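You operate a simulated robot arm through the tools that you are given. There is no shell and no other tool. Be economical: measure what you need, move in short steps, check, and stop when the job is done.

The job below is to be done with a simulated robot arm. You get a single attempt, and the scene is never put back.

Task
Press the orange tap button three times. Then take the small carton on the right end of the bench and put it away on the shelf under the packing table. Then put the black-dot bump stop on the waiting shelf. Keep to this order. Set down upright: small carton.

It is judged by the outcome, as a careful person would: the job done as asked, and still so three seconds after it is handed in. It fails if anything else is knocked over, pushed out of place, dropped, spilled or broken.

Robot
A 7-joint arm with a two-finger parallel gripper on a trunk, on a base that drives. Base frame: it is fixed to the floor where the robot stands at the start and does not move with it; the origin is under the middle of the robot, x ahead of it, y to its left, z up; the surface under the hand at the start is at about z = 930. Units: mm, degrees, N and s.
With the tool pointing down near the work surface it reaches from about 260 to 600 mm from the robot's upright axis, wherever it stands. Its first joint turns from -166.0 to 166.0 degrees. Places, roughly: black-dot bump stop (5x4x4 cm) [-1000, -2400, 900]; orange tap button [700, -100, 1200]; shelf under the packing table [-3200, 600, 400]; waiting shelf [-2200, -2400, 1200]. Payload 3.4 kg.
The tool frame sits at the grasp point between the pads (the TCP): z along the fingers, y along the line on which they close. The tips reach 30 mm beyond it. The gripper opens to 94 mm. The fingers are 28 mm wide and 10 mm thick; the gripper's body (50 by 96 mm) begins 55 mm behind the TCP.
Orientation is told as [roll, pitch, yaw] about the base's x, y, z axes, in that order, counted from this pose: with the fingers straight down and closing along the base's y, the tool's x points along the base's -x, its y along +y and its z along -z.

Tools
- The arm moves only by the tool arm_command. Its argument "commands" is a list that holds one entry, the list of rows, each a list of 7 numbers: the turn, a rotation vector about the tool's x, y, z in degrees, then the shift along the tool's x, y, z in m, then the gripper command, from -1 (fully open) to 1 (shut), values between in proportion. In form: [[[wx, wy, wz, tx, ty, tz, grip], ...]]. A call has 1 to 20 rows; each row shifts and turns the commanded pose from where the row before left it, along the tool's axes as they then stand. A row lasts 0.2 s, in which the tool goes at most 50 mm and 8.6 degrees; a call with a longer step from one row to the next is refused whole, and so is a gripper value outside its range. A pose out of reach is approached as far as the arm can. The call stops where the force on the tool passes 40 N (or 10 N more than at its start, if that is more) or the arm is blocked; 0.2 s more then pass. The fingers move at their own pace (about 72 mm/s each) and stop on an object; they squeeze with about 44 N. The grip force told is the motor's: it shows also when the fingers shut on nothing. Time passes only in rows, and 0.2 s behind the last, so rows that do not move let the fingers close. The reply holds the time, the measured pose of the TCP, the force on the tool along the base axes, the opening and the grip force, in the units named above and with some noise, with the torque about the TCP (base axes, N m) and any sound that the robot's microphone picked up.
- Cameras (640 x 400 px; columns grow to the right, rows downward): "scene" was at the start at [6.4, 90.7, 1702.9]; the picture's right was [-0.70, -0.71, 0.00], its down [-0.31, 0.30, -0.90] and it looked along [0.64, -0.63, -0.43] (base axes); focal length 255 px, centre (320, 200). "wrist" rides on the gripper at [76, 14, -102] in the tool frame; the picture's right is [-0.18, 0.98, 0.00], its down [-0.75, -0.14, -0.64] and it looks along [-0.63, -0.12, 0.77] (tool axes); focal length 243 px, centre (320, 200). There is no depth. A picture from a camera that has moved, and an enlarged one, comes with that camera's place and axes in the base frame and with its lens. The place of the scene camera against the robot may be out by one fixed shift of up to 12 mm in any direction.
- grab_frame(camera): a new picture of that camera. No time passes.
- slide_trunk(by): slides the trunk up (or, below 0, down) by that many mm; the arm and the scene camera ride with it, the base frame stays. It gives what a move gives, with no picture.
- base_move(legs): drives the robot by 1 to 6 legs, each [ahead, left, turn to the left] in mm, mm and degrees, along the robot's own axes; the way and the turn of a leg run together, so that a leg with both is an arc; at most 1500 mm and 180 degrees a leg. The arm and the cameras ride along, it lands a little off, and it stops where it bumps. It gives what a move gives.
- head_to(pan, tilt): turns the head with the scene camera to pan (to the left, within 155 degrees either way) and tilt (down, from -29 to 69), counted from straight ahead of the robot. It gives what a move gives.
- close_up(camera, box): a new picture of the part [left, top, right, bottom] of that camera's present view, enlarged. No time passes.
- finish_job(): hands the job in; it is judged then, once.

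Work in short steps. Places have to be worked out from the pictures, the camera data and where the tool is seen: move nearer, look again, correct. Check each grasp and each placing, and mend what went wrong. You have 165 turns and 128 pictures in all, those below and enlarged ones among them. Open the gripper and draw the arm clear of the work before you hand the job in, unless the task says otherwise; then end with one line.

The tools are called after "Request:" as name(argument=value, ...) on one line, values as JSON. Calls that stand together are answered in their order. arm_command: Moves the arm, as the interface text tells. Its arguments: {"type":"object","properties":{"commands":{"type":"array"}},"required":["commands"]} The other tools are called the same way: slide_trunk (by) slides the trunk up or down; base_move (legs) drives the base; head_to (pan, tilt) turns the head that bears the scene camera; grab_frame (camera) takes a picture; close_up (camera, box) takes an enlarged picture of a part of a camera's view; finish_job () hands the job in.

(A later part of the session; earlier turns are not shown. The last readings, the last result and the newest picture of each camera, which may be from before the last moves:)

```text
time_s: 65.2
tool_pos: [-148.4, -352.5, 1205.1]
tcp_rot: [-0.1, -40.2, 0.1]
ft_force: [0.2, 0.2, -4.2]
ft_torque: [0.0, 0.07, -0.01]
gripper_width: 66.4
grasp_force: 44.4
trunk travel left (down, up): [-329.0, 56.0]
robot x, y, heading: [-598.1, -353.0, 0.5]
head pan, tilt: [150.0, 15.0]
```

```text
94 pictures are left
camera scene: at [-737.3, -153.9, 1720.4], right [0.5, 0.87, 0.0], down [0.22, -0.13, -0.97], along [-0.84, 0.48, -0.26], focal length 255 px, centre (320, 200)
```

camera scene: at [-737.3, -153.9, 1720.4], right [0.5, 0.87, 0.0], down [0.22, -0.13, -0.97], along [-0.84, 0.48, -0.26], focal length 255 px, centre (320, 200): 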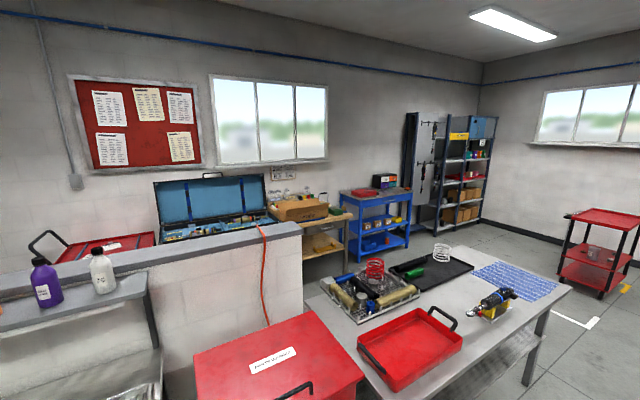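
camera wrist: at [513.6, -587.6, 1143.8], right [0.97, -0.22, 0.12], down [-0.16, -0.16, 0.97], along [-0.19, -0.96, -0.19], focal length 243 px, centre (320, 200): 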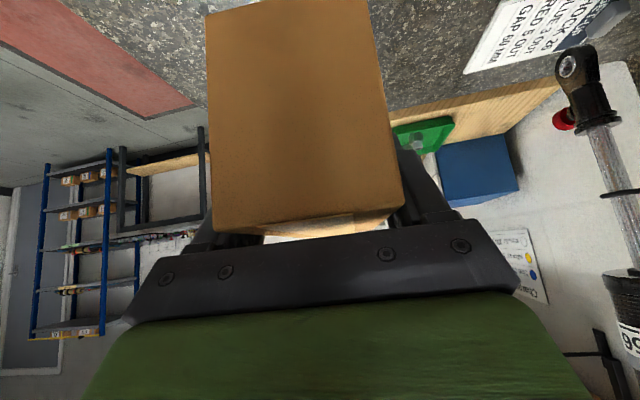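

The route to the packing table goes around the right end of the steel table (x -1100…-1790, y 300…1700). I turn left 90° and drive 1500 mm, then look.

Request:
base_move(legs=[[0, 0, 90], [1500, 0, 0]])

Request:
head_to(pan=40, tilt=20)

Request:
grab_frame(camera="scene")

```text
time_s: 76.5
tool_pos: [-554.5, 1612.8, 1205.2]
tcp_rot: [-0.1, -40.0, 88.2]
ft_force: [-0.4, -1.6, -3.5]
ft_torque: [-0.07, -0.03, 0.0]
gripper_width: 66.3
grasp_force: 44.2
trunk travel left (down, up): [-329.0, 56.0]
robot x, y, heading: [-567.5, 1165.1, 88.1]
head pan, tilt: [150.0, 15.0]
```

```text
time_s: 78.3
tool_pos: [-554.3, 1613.5, 1204.3]
tcp_rot: [-0.1, -40.0, 88.2]
ft_force: [0.3, 0.1, -3.0]
ft_torque: [-0.06, -0.03, 0.0]
gripper_width: 66.2
grasp_force: 44.1
trunk travel left (down, up): [-329.0, 56.0]
robot x, y, heading: [-565.8, 1168.1, 88.3]
head pan, tilt: [40.0, 20.0]
```

```text
93 pictures are left
camera scene: at [-776.3, 1186.5, 1712.2], right [0.78, 0.62, 0.0], down [0.21, -0.27, -0.94], along [-0.58, 0.74, -0.34], focal length 255 px, centre (320, 200)
```

scene: 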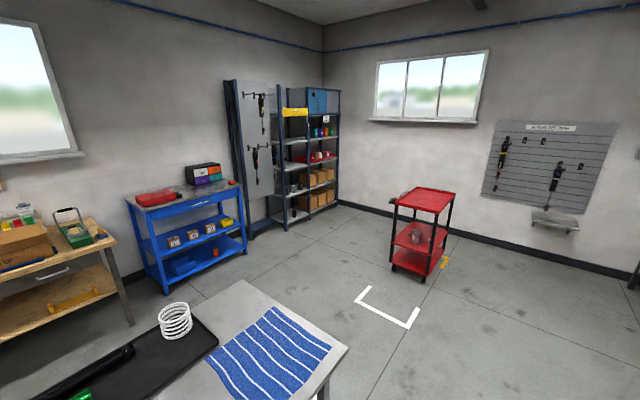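

The steel table ends at y≈1778; the packing table front is near x≈-2960 with shelf z≈400. I enlarge to see its shelf and drawer clearance.

Request:
head_to(pan=70, tilt=25)

Request:
grab_frame(camera="scene")

Request:
close_up(camera="scene", box=[200, 60, 440, 220])

```text
time_s: 79.3
tool_pos: [-554.1, 1613.4, 1203.8]
tcp_rot: [-0.1, -40.1, 88.2]
ft_force: [0.1, 0.0, -2.1]
ft_torque: [-0.11, -0.01, -0.02]
gripper_width: 66.1
grasp_force: 43.9
trunk travel left (down, up): [-329.0, 56.0]
robot x, y, heading: [-566.6, 1165.0, 88.7]
head pan, tilt: [70.0, 25.0]
```

```text
92 pictures are left
camera scene: at [-804.0, 1147.6, 1704.1], right [0.37, 0.93, 0.0], down [0.39, -0.16, -0.91], along [-0.84, 0.33, -0.42], focal length 255 px, centre (320, 200)
```

scene: 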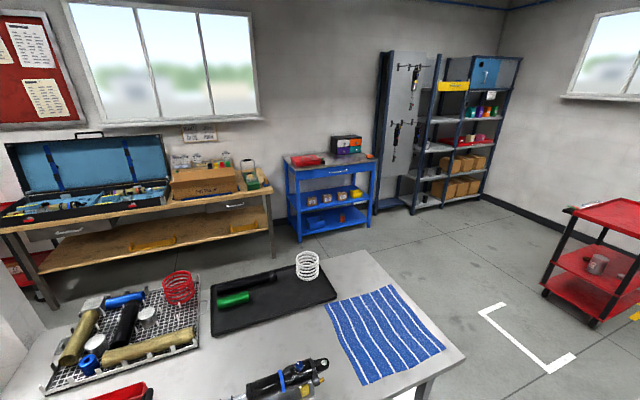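

```text
2.50 times, centred on (320, 140) of scene
camera zoom: at [-804.0, 1147.6, 1704.1], right [0.37, 0.93, 0.0], down [0.39, -0.16, -0.91], along [-0.84, 0.33, -0.42], focal length 638 px, centre (320, 350)
```

zoom: 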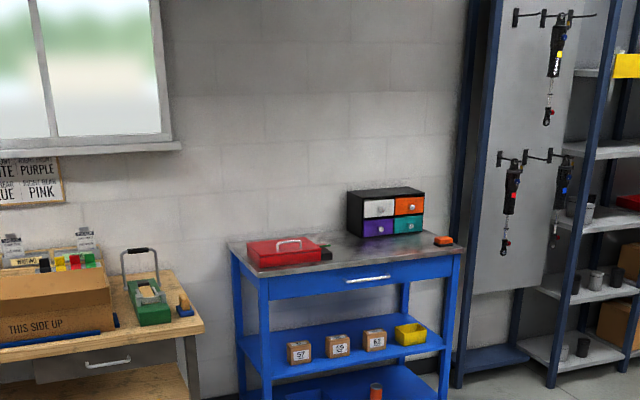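

The packing table is fully visible, its shelf free near (-3100, 840). I drive ahead past the steel table's end and then left into the aisle.

Request:
base_move(legs=[[1100, 0, 1.5], [0, 1500, 0], [0, 290, 0]])

Request:
head_to(pan=90, tilt=30)

Request:
grab_frame(camera="scene")

```text
time_s: 93.4
tool_pos: [-2294.2, 2747.0, 1204.2]
tcp_rot: [0.0, -39.9, 88.5]
ft_force: [-0.3, -0.6, -4.1]
ft_torque: [-0.1, -0.02, 0.0]
gripper_width: 66.0
grasp_force: 43.4
trunk travel left (down, up): [-329.0, 56.0]
robot x, y, heading: [-2304.1, 2297.4, 88.7]
head pan, tilt: [70.0, 25.0]
```

```text
time_s: 94.2
tool_pos: [-2292.9, 2747.0, 1204.2]
tcp_rot: [-0.1, -40.0, 88.4]
ft_force: [0.8, 0.7, -3.5]
ft_torque: [-0.1, 0.0, 0.0]
gripper_width: 66.2
grasp_force: 43.8
trunk travel left (down, up): [-329.0, 56.0]
robot x, y, heading: [-2303.1, 2298.7, 88.9]
head pan, tilt: [90.0, 30.0]
```

```text
90 pictures are left
camera scene: at [-2545.4, 2248.7, 1696.2], right [0.02, 1.0, 0.0], down [0.5, -0.01, -0.87], along [-0.87, 0.02, -0.5], focal length 255 px, centre (320, 200)
```

scene: 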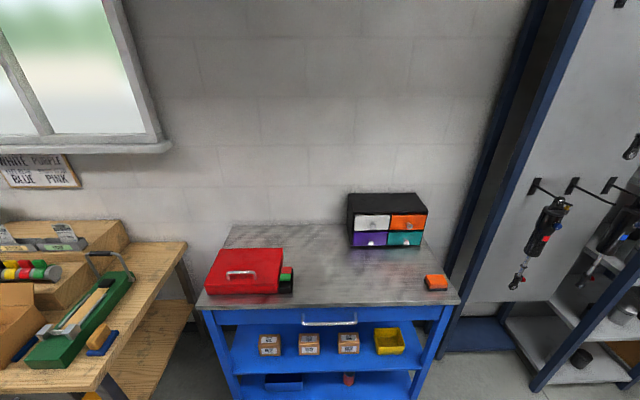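

Clear. I turn left 90° to face the wall and slide left (toward -y) to come in front of the packing table's shelf.

Request:
base_move(legs=[[0, 0, 91], [0, 1400, 0]])

Request:
head_to(pan=0, tilt=48)

Request:
grab_frame(camera="scene")

```text
time_s: 105.0
tool_pos: [-2776.7, 921.2, 1205.2]
tcp_rot: [-0.1, -40.0, 178.7]
ft_force: [0.0, -0.7, -3.9]
ft_torque: [0.0, -0.12, -0.03]
gripper_width: 66.1
grasp_force: 44.2
trunk travel left (down, up): [-329.0, 56.0]
robot x, y, heading: [-2331.3, 911.6, 179.0]
head pan, tilt: [90.0, 30.0]
```

```text
time_s: 106.6
tool_pos: [-2776.9, 921.4, 1205.3]
tcp_rot: [0.0, -39.9, 178.7]
ft_force: [0.1, 0.4, -2.9]
ft_torque: [0.02, -0.1, -0.01]
gripper_width: 66.1
grasp_force: 43.8
trunk travel left (down, up): [-329.0, 56.0]
robot x, y, heading: [-2330.1, 913.0, 179.0]
head pan, tilt: [0.0, 48.0]
```

```text
89 pictures are left
camera scene: at [-2350.3, 765.8, 1669.3], right [0.02, 1.0, 0.0], down [0.74, -0.01, -0.67], along [-0.67, 0.01, -0.74], focal length 255 px, centre (320, 200)
```

scene: 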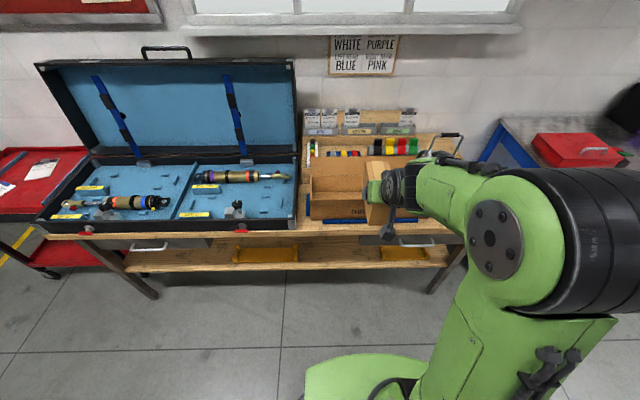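

The shelf is visible below the table, free between the two yellow trays (y≈690–1080) and between the drawers. I back off 120 mm and lower the trunk fully to see under the table.

Request:
base_move(legs=[[-120, 0, 0.9]])

Request:
slide_trunk(by=-325)

Request:
head_to(pan=0, tilt=40)

Request:
grab_frame(camera="scene")

```text
time_s: 107.8
tool_pos: [-2656.0, 913.9, 1205.2]
tcp_rot: [-0.1, -40.1, 179.4]
ft_force: [0.2, 0.7, -3.0]
ft_torque: [-0.01, -0.07, 0.0]
gripper_width: 66.0
grasp_force: 43.7
trunk travel left (down, up): [-329.0, 56.0]
robot x, y, heading: [-2208.5, 911.2, 179.8]
head pan, tilt: [0.0, 48.0]
```

```text
time_s: 111.1
tool_pos: [-2657.9, 913.9, 878.9]
tcp_rot: [0.1, -40.0, 179.4]
ft_force: [0.1, 0.0, -3.0]
ft_torque: [-0.02, -0.1, -0.01]
gripper_width: 66.2
grasp_force: 43.9
trunk travel left (down, up): [-4.0, 381.0]
robot x, y, heading: [-2210.5, 911.8, 179.7]
head pan, tilt: [0.0, 48.0]
```

```text
time_s: 111.8
tool_pos: [-2659.7, 914.4, 879.5]
tcp_rot: [0.0, -39.9, 179.5]
ft_force: [0.3, -0.9, -3.6]
ft_torque: [0.01, -0.11, -0.01]
gripper_width: 66.1
grasp_force: 44.0
trunk travel left (down, up): [-4.0, 381.0]
robot x, y, heading: [-2207.6, 913.0, 179.7]
head pan, tilt: [0.0, 40.0]
```

```text
88 pictures are left
camera scene: at [-2235.1, 764.2, 1356.0], right [0.0, 1.0, 0.0], down [0.64, 0.0, -0.77], along [-0.77, 0.0, -0.64], focal length 255 px, centre (320, 200)
```

scene: 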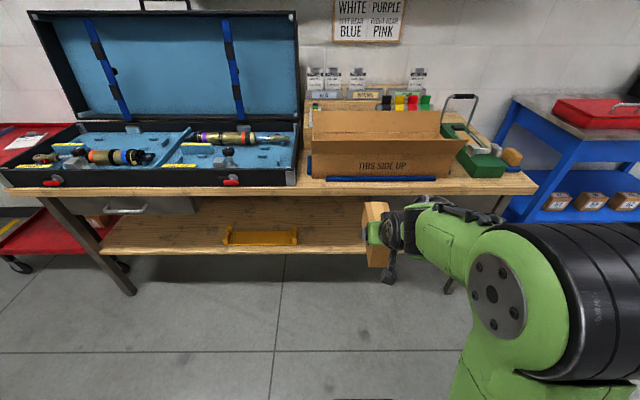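

Table top is at z≈829 with front x≈-2933; the shelf front is about x≈-3010. I move 40 mm left, extend the arm forward 100 mm and lower the carton in front of the table to about z=520.

Request:
base_move(legs=[[0, 40, 0]])

Request:
arm_command(commands=[[[0, 0, 0, -0.0383, 0, 0.0321, 1], [0, 0, 0, -0.0383, 0, 0.0321, 1], [0, 0, 0, 0.0257, 0, 0.0306, 1], [0, 0, 0, 0.0257, 0, 0.0306, 1], [0, 0, 0, 0.0257, 0, 0.0306, 1], [0, 0, 0, 0.0257, 0, 0.0306, 1], [0, 0, 0, 0.0257, 0, 0.0306, 1], [0, 0, 0, 0.0257, 0, 0.0306, 1], [0, 0, 0, 0.0257, 0, 0.0306, 1], [0, 0, 0, 0.0257, 0, 0.0306, 1], [0, 0, 0, 0.0257, 0, 0.0306, 1], [0, 0, 0, 0, 0, 0, 1], [0, 0, 0, 0, 0, 0, 1]]])

Request:
grab_frame(camera="scene")

Request:
grab_frame(camera="wrist")

```text
time_s: 112.6
tool_pos: [-2656.9, 873.2, 878.7]
tcp_rot: [0.0, -39.9, 179.5]
ft_force: [0.5, -0.4, -3.2]
ft_torque: [0.03, -0.08, 0.02]
gripper_width: 66.3
grasp_force: 43.9
trunk travel left (down, up): [-4.0, 381.0]
robot x, y, heading: [-2210.0, 874.5, 179.5]
head pan, tilt: [0.0, 40.0]
```

```text
time_s: 115.4
tool_pos: [-2758.8, 875.2, 519.8]
tcp_rot: [0.1, -40.0, 179.5]
ft_force: [-0.5, -0.9, -3.9]
ft_torque: [-0.02, -0.08, 0.02]
gripper_width: 66.3
grasp_force: 43.7
trunk travel left (down, up): [-4.0, 381.0]
robot x, y, heading: [-2209.7, 869.1, 179.7]
head pan, tilt: [0.0, 40.0]
```

```text
87 pictures are left
camera scene: at [-2235.4, 724.6, 1356.0], right [0.0, 1.0, 0.0], down [0.64, 0.0, -0.77], along [-0.77, 0.0, -0.64], focal length 255 px, centre (320, 200)
```

scene: 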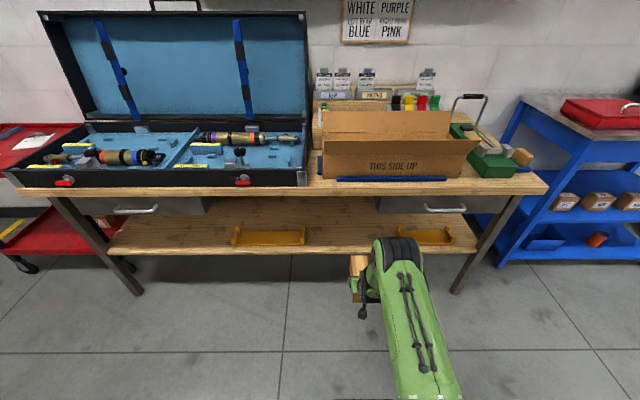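

```text
86 pictures are left
camera wrist: at [-2634.5, 860.0, 547.9], right [-0.15, -0.98, 0.12], down [-0.16, 0.14, 0.98], along [-0.98, 0.13, -0.18], focal length 243 px, centre (320, 200)
```

wrist: 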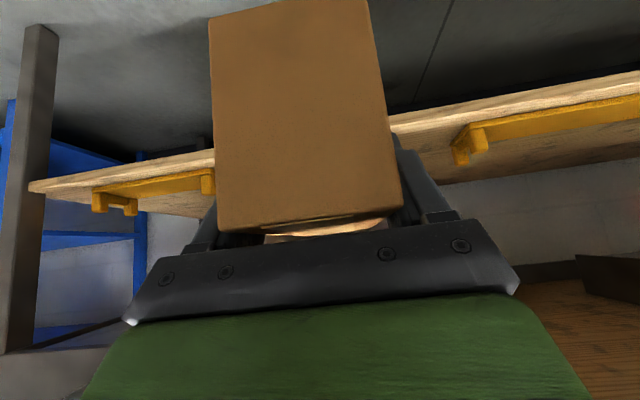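

The carton is at the right height; shelf top z≈391, front edge x≈-3010. I lower 25 mm more and drive 220 mm ahead, then look again.

Request:
arm_command(commands=[[[0, 0, 0, 0.016, 0, 0.0192, 1], [0, 0, 0, 0, 0, 0, 1]]])

Request:
base_move(legs=[[220, 0, 0]])

Request:
grab_frame(camera="scene")

Request:
grab_frame(camera="wrist")

```text
time_s: 116.0
tool_pos: [-2759.6, 874.5, 495.2]
tcp_rot: [0.0, -40.0, 179.6]
ft_force: [-0.1, -0.7, -3.6]
ft_torque: [0.0, -0.11, 0.0]
gripper_width: 66.1
grasp_force: 44.0
trunk travel left (down, up): [-4.0, 381.0]
robot x, y, heading: [-2210.4, 871.5, 179.7]
head pan, tilt: [0.0, 40.0]
```

```text
time_s: 117.7
tool_pos: [-2977.4, 878.1, 496.5]
tcp_rot: [0.0, -39.9, 179.3]
ft_force: [-0.3, 1.0, -3.2]
ft_torque: [-0.01, -0.07, 0.05]
gripper_width: 66.4
grasp_force: 43.7
trunk travel left (down, up): [-4.0, 381.0]
robot x, y, heading: [-2426.6, 873.5, 179.4]
head pan, tilt: [0.0, 40.0]
```

```text
85 pictures are left
camera scene: at [-2454.1, 726.0, 1356.0], right [0.01, 1.0, 0.0], down [0.64, 0.0, -0.77], along [-0.77, 0.01, -0.64], focal length 255 px, centre (320, 200)
```

scene: 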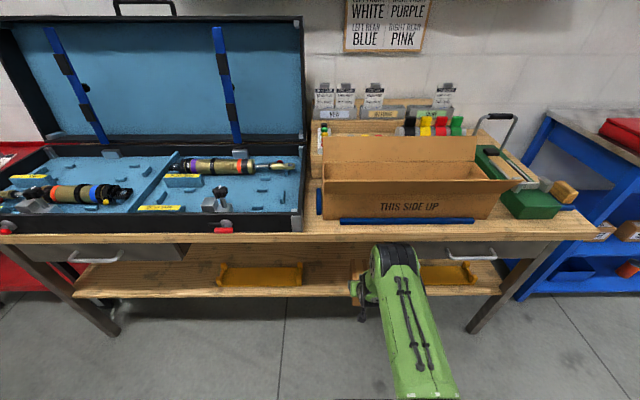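

```text
84 pictures are left
camera wrist: at [-2853.0, 862.2, 524.1], right [-0.15, -0.98, 0.12], down [-0.16, 0.14, 0.98], along [-0.97, 0.13, -0.18], focal length 243 px, centre (320, 200)
```

wrist: 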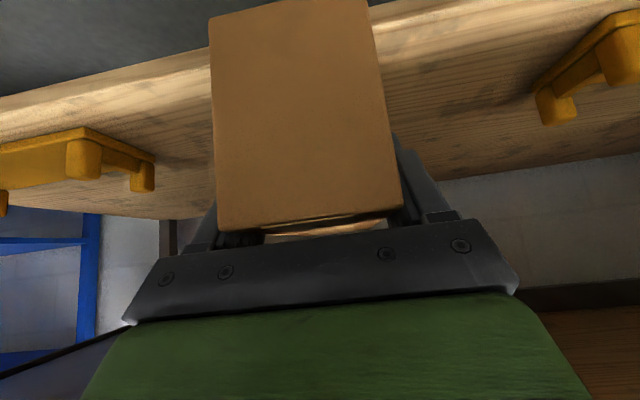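

The forearm would come near the right drawer (starts y≈935), so I shift 115 mm left, staying clear of the left tray (ends y≈655), and lower 20 mm.

Request:
base_move(legs=[[0, 115, 0.5]])

Request:
arm_command(commands=[[[0, 0, 0, 0.0129, 0, 0.0153, 1], [0, 0, 0, 0, 0, 0, 1]]])

Request:
grab_frame(camera="scene")

Request:
grab_frame(camera="wrist")

```text
time_s: 118.9
tool_pos: [-2977.6, 759.0, 496.4]
tcp_rot: [0.0, -40.0, 179.7]
ft_force: [0.7, -0.2, -3.2]
ft_torque: [0.01, -0.06, -0.01]
gripper_width: 66.1
grasp_force: 44.4
trunk travel left (down, up): [-4.0, 381.0]
robot x, y, heading: [-2425.3, 759.2, 180.0]
head pan, tilt: [0.0, 40.0]
```

```text
time_s: 119.5
tool_pos: [-2976.6, 759.7, 474.6]
tcp_rot: [0.0, -40.0, 179.7]
ft_force: [-1.0, 0.1, -3.0]
ft_torque: [0.02, -0.12, 0.03]
gripper_width: 66.2
grasp_force: 44.0
trunk travel left (down, up): [-4.0, 381.0]
robot x, y, heading: [-2428.2, 759.7, 180.0]
head pan, tilt: [0.0, 40.0]
```

```text
83 pictures are left
camera scene: at [-2453.5, 610.2, 1356.0], right [0.0, 1.0, 0.0], down [0.64, 0.0, -0.77], along [-0.77, 0.0, -0.64], focal length 255 px, centre (320, 200)
```

scene: 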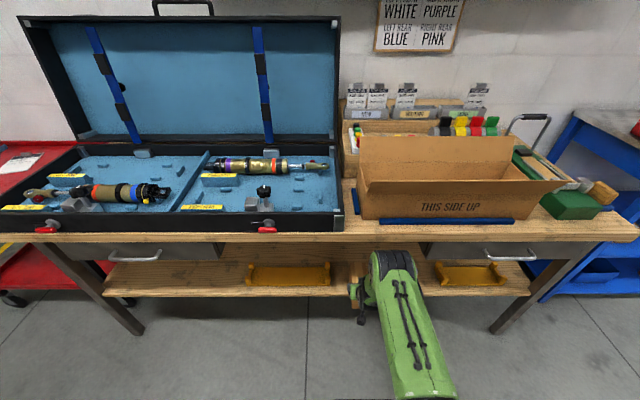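

```text
82 pictures are left
camera wrist: at [-2853.4, 744.3, 503.5], right [-0.15, -0.98, 0.12], down [-0.16, 0.14, 0.98], along [-0.98, 0.12, -0.18], focal length 243 px, centre (320, 200)
```

wrist: 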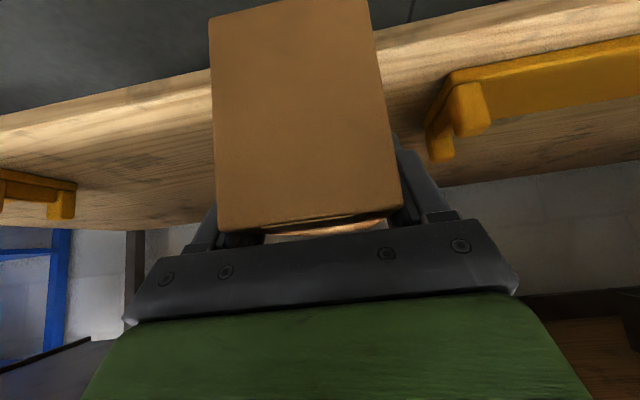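

I check how close the forearm's end is to the table top before going in, with an enlarged view.

Request:
close_up(camera="scene", box=[300, 220, 460, 320])

Request:
head_to(pan=0, tilt=65)

Request:
grab_frame(camera="scene")

```text
4.00 times, centred on (380, 270) of scene
camera zoom: at [-2453.5, 610.2, 1356.0], right [0.0, 1.0, 0.0], down [0.64, 0.0, -0.77], along [-0.77, 0.0, -0.64], focal length 1020 px, centre (80, -80)
```

zoom: 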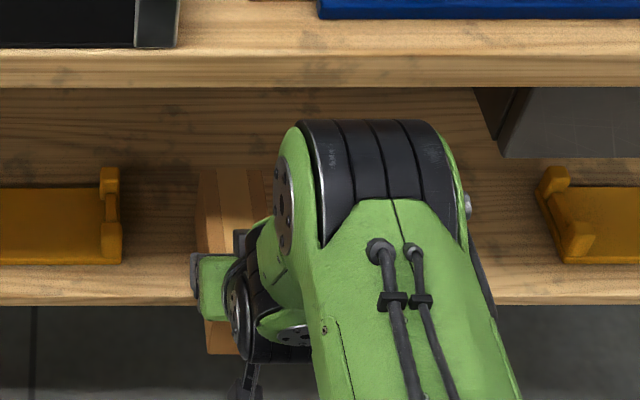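

```text
time_s: 120.4
tool_pos: [-2977.3, 759.1, 476.1]
tcp_rot: [0.0, -40.0, 179.7]
ft_force: [1.1, 0.9, -3.5]
ft_torque: [0.0, -0.08, -0.01]
gripper_width: 66.0
grasp_force: 44.4
trunk travel left (down, up): [-4.0, 381.0]
robot x, y, heading: [-2423.2, 757.8, 180.1]
head pan, tilt: [0.0, 65.0]
```

```text
80 pictures are left
camera scene: at [-2429.1, 610.2, 1323.8], right [0.0, 1.0, 0.0], down [0.91, 0.0, -0.42], along [-0.42, 0.0, -0.91], focal length 255 px, centre (320, 200)
```

scene: 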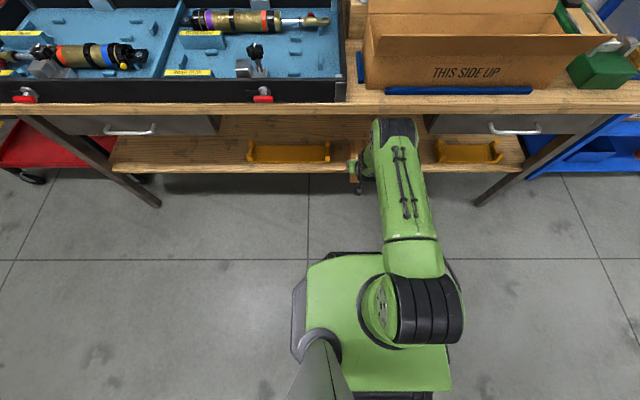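

The long link's black end joint sits near table-top height, so I must gauge its gap to the table edge. I lower 10 mm and move the arm forward 25 mm to measure it by parallax.

Request:
head_to(pan=0, tilt=40)

Request:
arm_command(commands=[[[0, 0, 0, 0.0064, 0, 0.0077, 1], [0, 0, 0, -0.0191, 0, 0.0161, 1], [0, 0, 0, 0, 0, 0, 1]]])

Request:
close_up(camera="scene", box=[300, 220, 460, 320])

```text
time_s: 121.3
tool_pos: [-2977.2, 759.2, 474.8]
tcp_rot: [0.0, -40.1, 179.7]
ft_force: [0.2, 0.6, -2.4]
ft_torque: [0.03, -0.07, -0.03]
gripper_width: 66.0
grasp_force: 44.2
trunk travel left (down, up): [-4.0, 381.0]
robot x, y, heading: [-2428.0, 761.5, 180.1]
head pan, tilt: [0.0, 40.0]
```

```text
time_s: 122.1
tool_pos: [-3001.4, 759.8, 465.9]
tcp_rot: [0.0, -39.9, 179.7]
ft_force: [0.2, 0.0, -3.7]
ft_torque: [-0.02, -0.06, 0.02]
gripper_width: 65.8
grasp_force: 44.1
trunk travel left (down, up): [-4.0, 381.0]
robot x, y, heading: [-2431.5, 759.8, 179.9]
head pan, tilt: [0.0, 40.0]
```

```text
4.00 times, centred on (380, 270) of scene
camera zoom: at [-2453.4, 610.2, 1356.0], right [0.0, 1.0, 0.0], down [0.64, 0.0, -0.77], along [-0.77, 0.0, -0.64], focal length 1020 px, centre (80, -80)
```

zoom: 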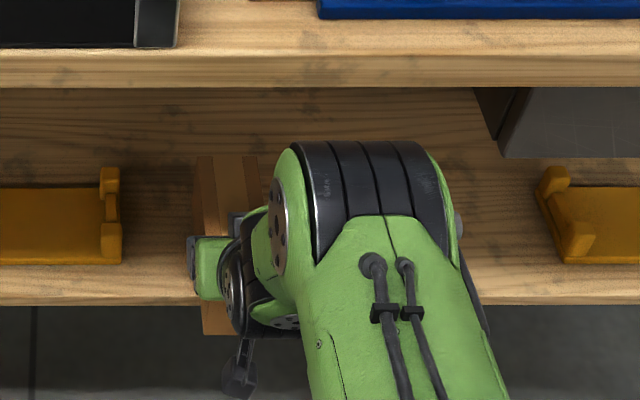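

The joint dropped as the arm reached out, so extending the arm (not the base) makes it pass below the table top. I extend 40 mm more and check.

Request:
arm_command(commands=[[[0, 0, 0, -0.0153, 0, 0.0129, 1], [0, 0, 0, -0.0153, 0, 0.0129, 1], [0, 0, 0, 0, 0, 0, 1]]])

Request:
close_up(camera="scene", box=[300, 220, 460, 320])

```text
time_s: 122.9
tool_pos: [-3042.6, 758.8, 466.2]
tcp_rot: [0.0, -40.0, 179.7]
ft_force: [0.4, 0.2, -2.8]
ft_torque: [0.02, -0.1, -0.04]
gripper_width: 66.0
grasp_force: 44.4
trunk travel left (down, up): [-4.0, 381.0]
robot x, y, heading: [-2428.0, 759.0, 180.0]
head pan, tilt: [0.0, 40.0]
```

```text
4.00 times, centred on (380, 270) of scene
camera zoom: at [-2453.4, 610.2, 1356.0], right [0.0, 1.0, 0.0], down [0.64, 0.0, -0.77], along [-0.77, 0.0, -0.64], focal length 1020 px, centre (80, -80)
```

zoom: 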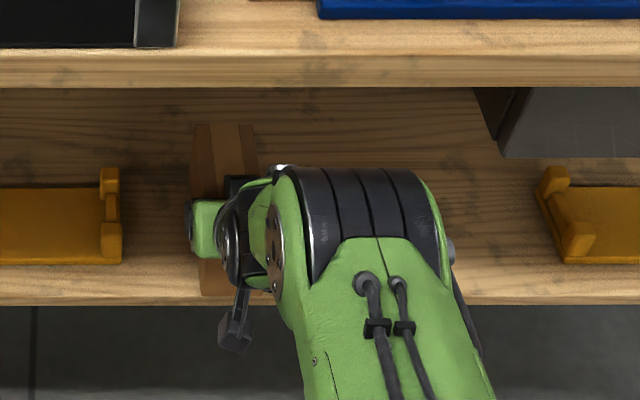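

It keeps dropping and stays clear. I extend another 42 mm so the carton lies wholly over the shelf.

Request:
arm_command(commands=[[[0, 0, 0, -0.0161, 0, 0.0135, 1], [0, 0, 0, -0.0161, 0, 0.0135, 1], [0, 0, 0, 0, 0, 0, 1]]])

Request:
grab_frame(camera="scene")

Request:
grab_frame(camera="wrist")

```text
time_s: 123.7
tool_pos: [-3084.2, 759.8, 467.0]
tcp_rot: [0.0, -39.9, 179.8]
ft_force: [0.5, -0.2, -2.6]
ft_torque: [0.02, -0.07, -0.02]
gripper_width: 66.3
grasp_force: 44.1
trunk travel left (down, up): [-4.0, 381.0]
robot x, y, heading: [-2427.3, 758.7, 180.0]
head pan, tilt: [0.0, 40.0]
```

```text
77 pictures are left
camera scene: at [-2453.5, 610.2, 1356.0], right [0.0, 1.0, 0.0], down [0.64, 0.0, -0.77], along [-0.77, 0.0, -0.64], focal length 255 px, centre (320, 200)
```

scene: 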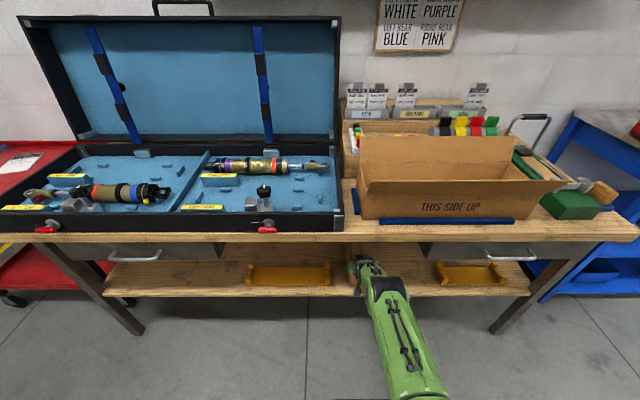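

```text
76 pictures are left
camera wrist: at [-2959.8, 744.5, 494.8], right [-0.15, -0.98, 0.12], down [-0.17, 0.14, 0.98], along [-0.98, 0.12, -0.18], focal length 243 px, centre (320, 200)
```

wrist: 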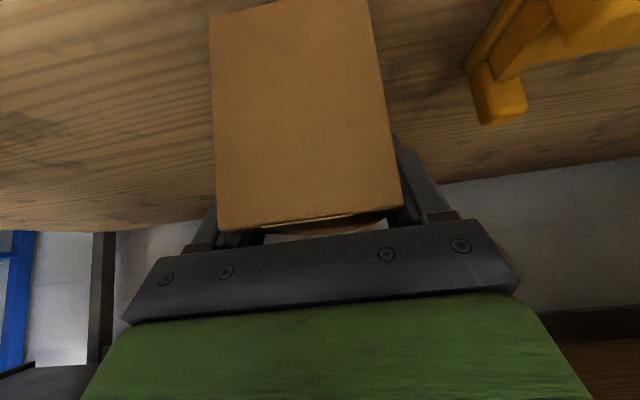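

The carton is over bare shelf, clear of the tray. I go 15 mm deeper and then lower in 2 mm rows until it touches.

Request:
arm_command(commands=[[[0, 0, 0, -0.0115, 0, 0.0096, 1], [0, 0, 0, 0, 0, 0, 1], [0, 0, 0, 0.0013, 0, 0.0015, 1], [0, 0, 0, 0.0013, 0, 0.0015, 1], [0, 0, 0, 0.0013, 0, 0.0015, 1], [0, 0, 0, 0.0013, 0, 0.0015, 1], [0, 0, 0, 0.0013, 0, 0.0015, 1], [0, 0, 0, 0, 0, 0, 1]]])

```text
time_s: 125.5
tool_pos: [-3097.2, 758.7, 457.8]
tcp_rot: [0.1, -39.9, 179.7]
ft_force: [0.4, 0.2, -3.7]
ft_torque: [-0.02, -0.07, 0.0]
gripper_width: 66.0
grasp_force: 43.6
trunk travel left (down, up): [-4.0, 381.0]
robot x, y, heading: [-2425.9, 753.7, 180.0]
head pan, tilt: [0.0, 40.0]
```

No contact yet (force still -3.7 N). I continue down in 1.5 mm rows.

Request:
arm_command(commands=[[[0, 0, 0, 0.00096, 0, 0.00115, 1], [0, 0, 0, 0.00096, 0, 0.00115, 1], [0, 0, 0, 0.00096, 0, 0.00115, 1], [0, 0, 0, 0.00096, 0, 0.00115, 1], [0, 0, 0, 0, 0, 0, 1]]])

Request:
grab_frame(camera="wrist")

```text
time_s: 126.7
tool_pos: [-3095.3, 760.1, 452.1]
tcp_rot: [0.0, -40.0, 179.7]
ft_force: [0.7, 0.1, -2.9]
ft_torque: [0.0, -0.12, 0.0]
gripper_width: 66.3
grasp_force: 44.1
out of reach, approached as far as the arm can: row 1
trunk travel left (down, up): [-4.0, 381.0]
robot x, y, heading: [-2428.6, 759.4, 179.7]
head pan, tilt: [0.0, 40.0]
```

```text
75 pictures are left
camera wrist: at [-2970.1, 745.1, 480.6], right [-0.15, -0.98, 0.12], down [-0.16, 0.14, 0.98], along [-0.98, 0.12, -0.18], focal length 243 px, centre (320, 200)
```

wrist: 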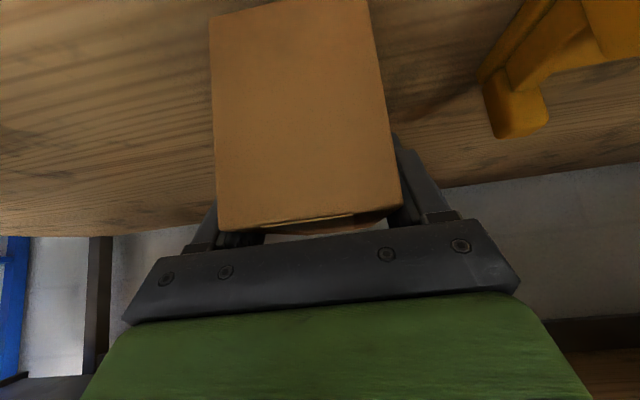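

Near the reach limit and still no contact. I raise slightly and draw the arm back 45 mm, drive the base 45 mm ahead, and lower again.

Request:
arm_command(commands=[[[0, 0, 0, -0.0032, 0, -0.0038, 1], [0, 0, 0, 0.0345, 0, -0.0289, 1], [0, 0, 0, 0, 0, 0, 1]]])

Request:
base_move(legs=[[45, 0, 0]])

Request:
close_up(camera="scene", box=[300, 220, 460, 320])

```text
time_s: 127.5
tool_pos: [-3052.5, 760.4, 455.9]
tcp_rot: [0.0, -40.0, 179.7]
ft_force: [0.2, 0.3, -2.8]
ft_torque: [0.01, -0.14, 0.02]
gripper_width: 65.8
grasp_force: 44.4
trunk travel left (down, up): [-4.0, 381.0]
robot x, y, heading: [-2429.3, 760.1, 180.1]
head pan, tilt: [0.0, 40.0]
```

```text
time_s: 128.4
tool_pos: [-3095.5, 759.8, 453.7]
tcp_rot: [0.1, -39.8, 179.7]
ft_force: [0.3, 0.1, -3.7]
ft_torque: [0.02, -0.08, 0.0]
gripper_width: 65.8
grasp_force: 44.4
trunk travel left (down, up): [-4.0, 381.0]
robot x, y, heading: [-2470.8, 764.4, 179.8]
head pan, tilt: [0.0, 40.0]
```

```text
4.00 times, centred on (380, 270) of scene
camera zoom: at [-2498.5, 610.3, 1356.0], right [0.0, 1.0, 0.0], down [0.64, 0.0, -0.77], along [-0.77, 0.0, -0.64], focal length 1020 px, centre (80, -80)
```

zoom: 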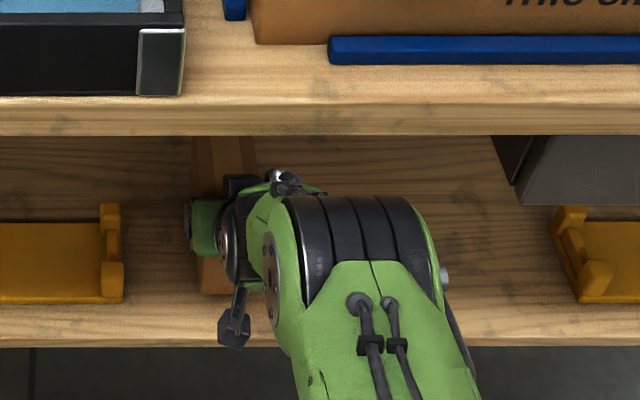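

Good, still clear of the table. I lower in 1.5 mm rows again until contact.

Request:
arm_command(commands=[[[0, 0, 0, 0.00096, 0, 0.00115, 1], [0, 0, 0, 0.00096, 0, 0.00115, 1], [0, 0, 0, 0.00096, 0, 0.00115, 1], [0, 0, 0, 0.00096, 0, 0.00115, 1], [0, 0, 0, 0.00096, 0, 0.00115, 1], [0, 0, 0, 0, 0, 0, 1]]])

```text
time_s: 129.8
tool_pos: [-3095.6, 760.3, 445.9]
tcp_rot: [0.0, -39.9, 179.8]
ft_force: [-0.5, 0.7, -4.0]
ft_torque: [0.03, -0.07, 0.01]
gripper_width: 66.0
grasp_force: 44.2
trunk travel left (down, up): [-4.0, 381.0]
robot x, y, heading: [-2473.9, 759.8, 180.1]
head pan, tilt: [0.0, 40.0]
```

Still free, bottom at about 383. I continue down.

Request:
arm_command(commands=[[[0, 0, 0, 0.00096, 0, 0.00115, 1], [0, 0, 0, 0.00096, 0, 0.00115, 1], [0, 0, 0, 0.00096, 0, 0.00115, 1], [0, 0, 0, 0.00096, 0, 0.00115, 1], [0, 0, 0, 0.00096, 0, 0.00115, 1], [0, 0, 0, 0, 0, 0, 1]]])

Request:
grab_frame(camera="wrist")

```text
time_s: 131.2
tool_pos: [-3096.5, 761.2, 445.6]
tcp_rot: [0.0, -40.5, 179.6]
ft_force: [6.3, 0.4, 35.1]
ft_torque: [0.03, -1.13, 0.02]
gripper_width: 66.3
grasp_force: 44.1
trunk travel left (down, up): [-4.0, 381.0]
robot x, y, heading: [-2471.9, 761.0, 179.7]
head pan, tilt: [0.0, 40.0]
```

```text
73 pictures are left
camera wrist: at [-2971.5, 746.4, 471.8], right [-0.15, -0.98, 0.12], down [-0.15, 0.14, 0.98], along [-0.98, 0.12, -0.17], focal length 243 px, centre (320, 200)
```

wrist: 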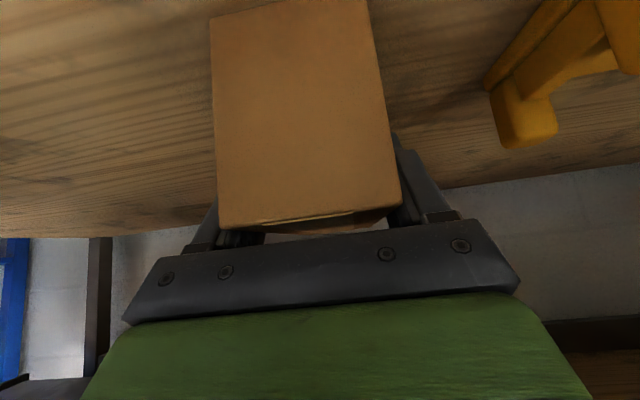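

Contact: 35 N at z≈445.6. I ease up 5 mm of command to unload, then open.

Request:
arm_command(commands=[[[0, 0, 0, -0.0032, 0, -0.0038, 1], [0, 0, 0, 0, 0, 0, 1]]])

```text
time_s: 131.8
tool_pos: [-3095.4, 760.5, 443.5]
tcp_rot: [0.0, -40.0, 179.8]
ft_force: [-6.6, 1.5, 9.4]
ft_torque: [-0.01, 1.25, -0.14]
gripper_width: 66.5
grasp_force: 43.8
trunk travel left (down, up): [-4.0, 381.0]
robot x, y, heading: [-2473.3, 757.1, 180.0]
head pan, tilt: [0.0, 40.0]
```

Lightly seated at about 9 N. I open the gripper.

Request:
arm_command(commands=[[[0, 0, 0, 0, 0, 0, 0.2], [0, 0, 0, 0, 0, 0, -0.2], [0, 0, 0, 0, 0, 0, -0.6], [0, 0, 0, 0, 0, 0, -1], [0, 0, 0, 0, 0, 0, -1]]])

Request:
grab_frame(camera="wrist")

```text
time_s: 133.0
tool_pos: [-3094.9, 761.0, 443.3]
tcp_rot: [0.0, -39.8, 179.6]
ft_force: [-0.6, -0.1, -0.9]
ft_torque: [0.0, 0.01, -0.01]
gripper_width: 93.8
grasp_force: 0.1
trunk travel left (down, up): [-4.0, 381.0]
robot x, y, heading: [-2472.6, 758.9, 180.0]
head pan, tilt: [0.0, 40.0]
```

```text
72 pictures are left
camera wrist: at [-2971.0, 746.0, 472.5], right [-0.15, -0.98, 0.12], down [-0.16, 0.14, 0.98], along [-0.98, 0.12, -0.18], focal length 243 px, centre (320, 200)
```

wrist: 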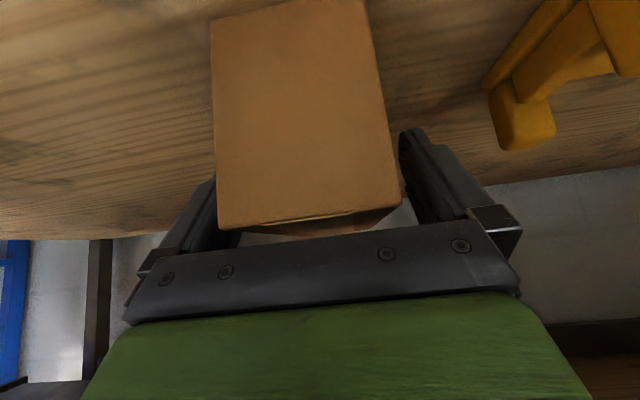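

Released cleanly, carton standing flat. I back the base straight out by 250 mm and look at the result.

Request:
base_move(legs=[[-250, 0, 0]])

Request:
grab_frame(camera="wrist")

Request:
grab_frame(camera="scene")

```text
time_s: 134.8
tool_pos: [-2846.9, 761.1, 444.2]
tcp_rot: [0.0, -40.0, 179.7]
ft_force: [0.7, -0.2, -0.5]
ft_torque: [0.02, 0.0, 0.04]
gripper_width: 94.3
grasp_force: 0.0
trunk travel left (down, up): [-4.0, 381.0]
robot x, y, heading: [-2222.3, 759.2, 179.9]
head pan, tilt: [0.0, 40.0]
```

```text
71 pictures are left
camera wrist: at [-2722.5, 746.2, 472.9], right [-0.15, -0.98, 0.12], down [-0.16, 0.14, 0.98], along [-0.98, 0.12, -0.18], focal length 243 px, centre (320, 200)
```

wrist: 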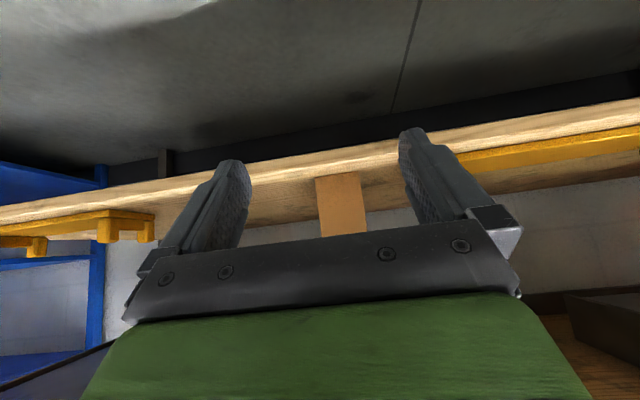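

```text
70 pictures are left
camera scene: at [-2248.7, 609.7, 1356.0], right [0.0, 1.0, 0.0], down [0.64, 0.0, -0.77], along [-0.77, 0.0, -0.64], focal length 255 px, centre (320, 200)
```

scene: 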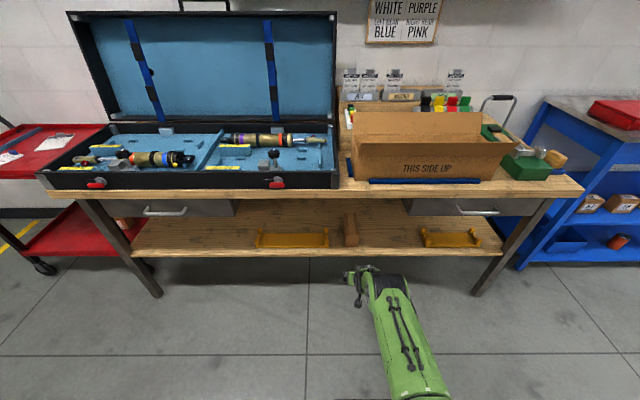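

The carton stands upright on the shelf between the two trays. Now I bring the arm up and back to the carry pose and raise the trunk.

Request:
arm_command(commands=[[[0, 0, 0, 0.0345, 0, -0.029, -1], [0, 0, 0, 0.0345, 0, -0.029, -1], [0, 0, 0, 0.0345, 0, -0.029, -1], [0, 0, 0, -0.0257, 0, -0.0306, -1], [0, 0, 0, -0.0257, 0, -0.0306, -1], [0, 0, 0, -0.0257, 0, -0.0306, -1], [0, 0, 0, -0.0257, 0, -0.0306, -1], [0, 0, 0, -0.0257, 0, -0.0306, -1], [0, 0, 0, -0.0257, 0, -0.0306, -1], [0, 0, 0, -0.0257, 0, -0.0306, -1], [0, 0, 0, -0.0257, 0, -0.0306, -1], [0, 0, 0, -0.0257, 0, -0.0306, -1], [0, 0, 0, -0.0257, 0, -0.0306, -1], [0, 0, 0, 0, 0, 0, -1]]])

Request:
slide_trunk(by=325)

```text
time_s: 137.8
tool_pos: [-2710.7, 761.4, 845.1]
tcp_rot: [0.0, -40.1, 179.6]
ft_force: [0.2, 0.1, -0.7]
ft_torque: [0.0, 0.0, 0.01]
gripper_width: 93.8
grasp_force: 0.1
trunk travel left (down, up): [-4.0, 381.0]
robot x, y, heading: [-2222.9, 758.5, 179.8]
head pan, tilt: [0.0, 40.0]
```

```text
time_s: 141.0
tool_pos: [-2709.1, 761.5, 1170.1]
tcp_rot: [0.0, -40.0, 179.5]
ft_force: [0.3, -0.5, -0.1]
ft_torque: [-0.02, 0.04, -0.01]
gripper_width: 93.9
grasp_force: 0.0
trunk travel left (down, up): [-329.0, 56.0]
robot x, y, heading: [-2221.8, 756.5, 179.9]
head pan, tilt: [0.0, 40.0]
```

I retrace the way: right past the steel table, back into the main aisle, then turn to face -y.

Request:
base_move(legs=[[0, -1500, 0], [-1500, 0, 0], [-130, 0, 0], [0, 0, 90]])

Request:
head_to(pan=0, tilt=25)

Request:
grab_frame(camera="scene")

```text
time_s: 160.0
tool_pos: [-599.9, 1750.6, 1169.4]
tcp_rot: [0.0, -40.1, -89.3]
ft_force: [0.3, 0.3, -1.6]
ft_torque: [-0.01, -0.01, 0.02]
gripper_width: 94.1
grasp_force: 0.1
trunk travel left (down, up): [-329.0, 56.0]
robot x, y, heading: [-606.1, 2237.5, -89.3]
head pan, tilt: [0.0, 40.0]
```

```text
time_s: 160.8
tool_pos: [-600.8, 1750.7, 1168.6]
tcp_rot: [0.1, -40.0, -89.4]
ft_force: [0.0, 1.2, 0.9]
ft_torque: [0.03, 0.01, 0.02]
gripper_width: 94.0
grasp_force: 0.1
trunk travel left (down, up): [-329.0, 56.0]
robot x, y, heading: [-604.2, 2240.6, -89.2]
head pan, tilt: [0.0, 25.0]
```

```text
69 pictures are left
camera scene: at [-453.8, 2210.3, 1704.0], right [-1.0, -0.01, 0.0], down [-0.01, 0.42, -0.91], along [0.01, -0.91, -0.42], focal length 255 px, centre (320, 200)
```

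scene: 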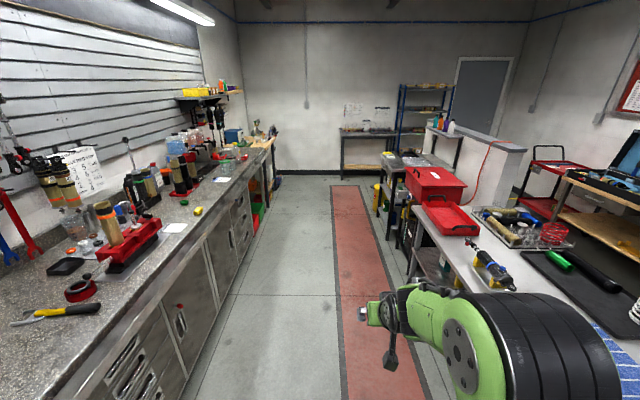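

The aisle is clear. I drive down it to about y=-1450.

Request:
base_move(legs=[[1500, 0, -0.7], [1500, 0, 0], [690, 0, 0]])

Request:
head_to(pan=-15, tilt=25)

Request:
grab_frame(camera="scene")

```text
time_s: 178.6
tool_pos: [-598.6, -1919.8, 1169.6]
tcp_rot: [-0.1, -39.9, -91.3]
ft_force: [0.9, -0.6, -0.6]
ft_torque: [-0.01, -0.02, -0.03]
gripper_width: 94.2
grasp_force: 0.2
trunk travel left (down, up): [-329.0, 56.0]
robot x, y, heading: [-589.4, -1434.5, -91.1]
head pan, tilt: [0.0, 25.0]
```

```text
time_s: 179.3
tool_pos: [-599.5, -1919.1, 1169.2]
tcp_rot: [0.0, -39.9, -91.3]
ft_force: [0.7, -0.1, -0.2]
ft_torque: [0.02, 0.02, 0.01]
gripper_width: 93.7
grasp_force: 0.1
trunk travel left (down, up): [-329.0, 56.0]
robot x, y, heading: [-590.5, -1434.7, -91.1]
head pan, tilt: [-15.0, 25.0]
```

```text
68 pictures are left
camera scene: at [-460.6, -1461.2, 1704.1], right [-0.96, 0.28, 0.0], down [0.12, 0.41, -0.91], along [-0.25, -0.87, -0.42], focal length 255 px, centre (320, 200)
```

scene: 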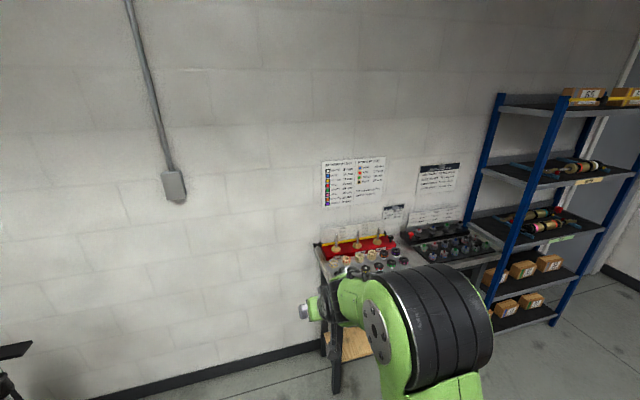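

Table and rack found. I move 350 mm right (towards -x) and look at the table and rack in detail.

Request:
base_move(legs=[[0, -350, 1]])

Request:
head_to(pan=-10, tilt=38)

Request:
grab_frame(camera="scene")

Request:
head_to(pan=-50, tilt=20)

Request:
grab_frame(camera="scene")

```text
time_s: 181.6
tool_pos: [-944.1, -1916.1, 1169.0]
tcp_rot: [0.2, -39.9, -90.2]
ft_force: [-0.1, -0.2, -0.2]
ft_torque: [-0.05, -0.03, -0.04]
gripper_width: 93.8
grasp_force: 0.0
trunk travel left (down, up): [-329.0, 56.0]
robot x, y, heading: [-945.3, -1433.2, -89.9]
head pan, tilt: [-15.0, 25.0]
```

```text
time_s: 182.4
tool_pos: [-942.5, -1915.4, 1169.1]
tcp_rot: [0.0, -39.9, -90.2]
ft_force: [-1.1, 0.2, 0.1]
ft_torque: [0.01, -0.03, 0.0]
gripper_width: 94.0
grasp_force: 0.0
trunk travel left (down, up): [-329.0, 56.0]
robot x, y, heading: [-942.7, -1429.8, -90.1]
head pan, tilt: [-10.0, 38.0]
```

```text
67 pictures are left
camera scene: at [-804.8, -1451.9, 1683.8], right [-0.98, 0.17, 0.0], down [0.11, 0.61, -0.79], along [-0.14, -0.78, -0.62], focal length 255 px, centre (320, 200)
```

scene: 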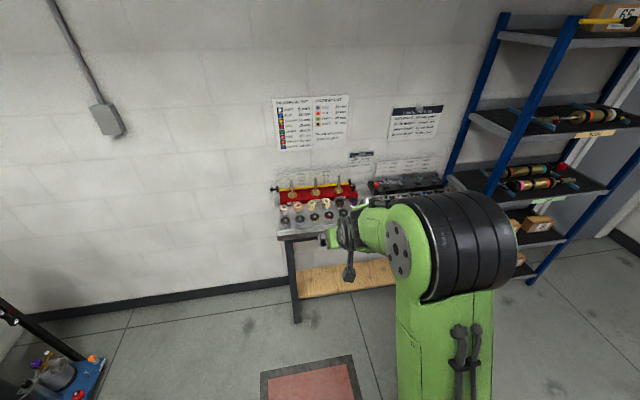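

```text
time_s: 183.4
tool_pos: [-943.3, -1915.9, 1170.3]
tcp_rot: [-0.1, -40.0, -90.2]
ft_force: [0.1, 0.6, 0.3]
ft_torque: [0.01, -0.01, -0.02]
gripper_width: 94.0
grasp_force: 0.1
trunk travel left (down, up): [-329.0, 56.0]
robot x, y, heading: [-942.3, -1430.3, -89.6]
head pan, tilt: [-50.0, 20.0]
```

```text
66 pictures are left
camera scene: at [-861.3, -1426.9, 1712.2], right [-0.64, 0.76, 0.0], down [0.26, 0.22, -0.94], along [-0.72, -0.61, -0.34], focal length 255 px, centre (320, 200)
```

scene: 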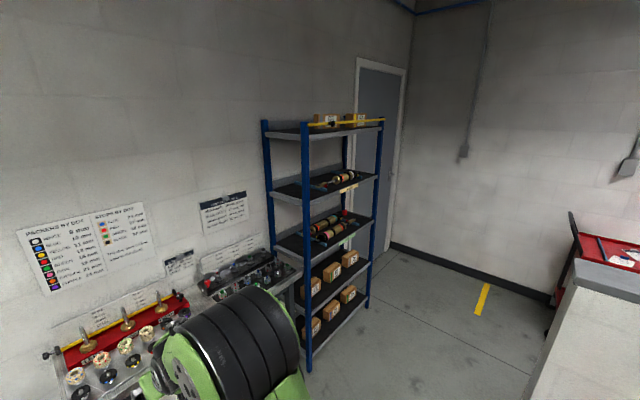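

I enlarge the rack's labels and the table's trays to read which is which.

Request:
close_up(camera="scene", box=[260, 110, 400, 260])

Request:
close_up(camera="scene", box=[10, 180, 320, 400])

```text
2.67 times, centred on (330, 185) of scene
camera zoom: at [-861.3, -1426.9, 1712.2], right [-0.64, 0.76, 0.0], down [0.26, 0.22, -0.94], along [-0.72, -0.61, -0.34], focal length 680 px, centre (293, 240)
```

zoom: 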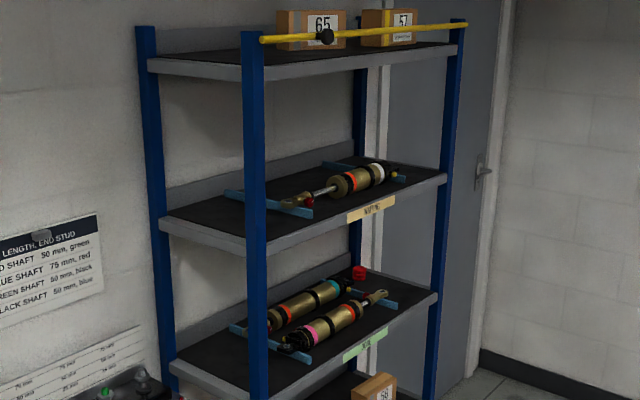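

```text
1.82 times, centred on (165, 290) of scene
camera zoom: at [-861.3, -1426.9, 1712.2], right [-0.64, 0.76, 0.0], down [0.26, 0.22, -0.94], along [-0.72, -0.61, -0.34], focal length 464 px, centre (602, 36)
```

zoom: 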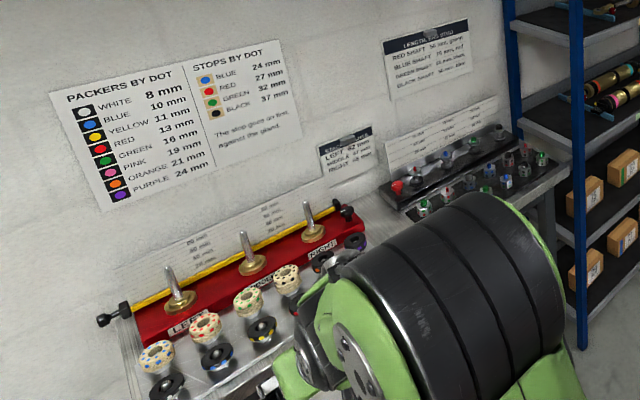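

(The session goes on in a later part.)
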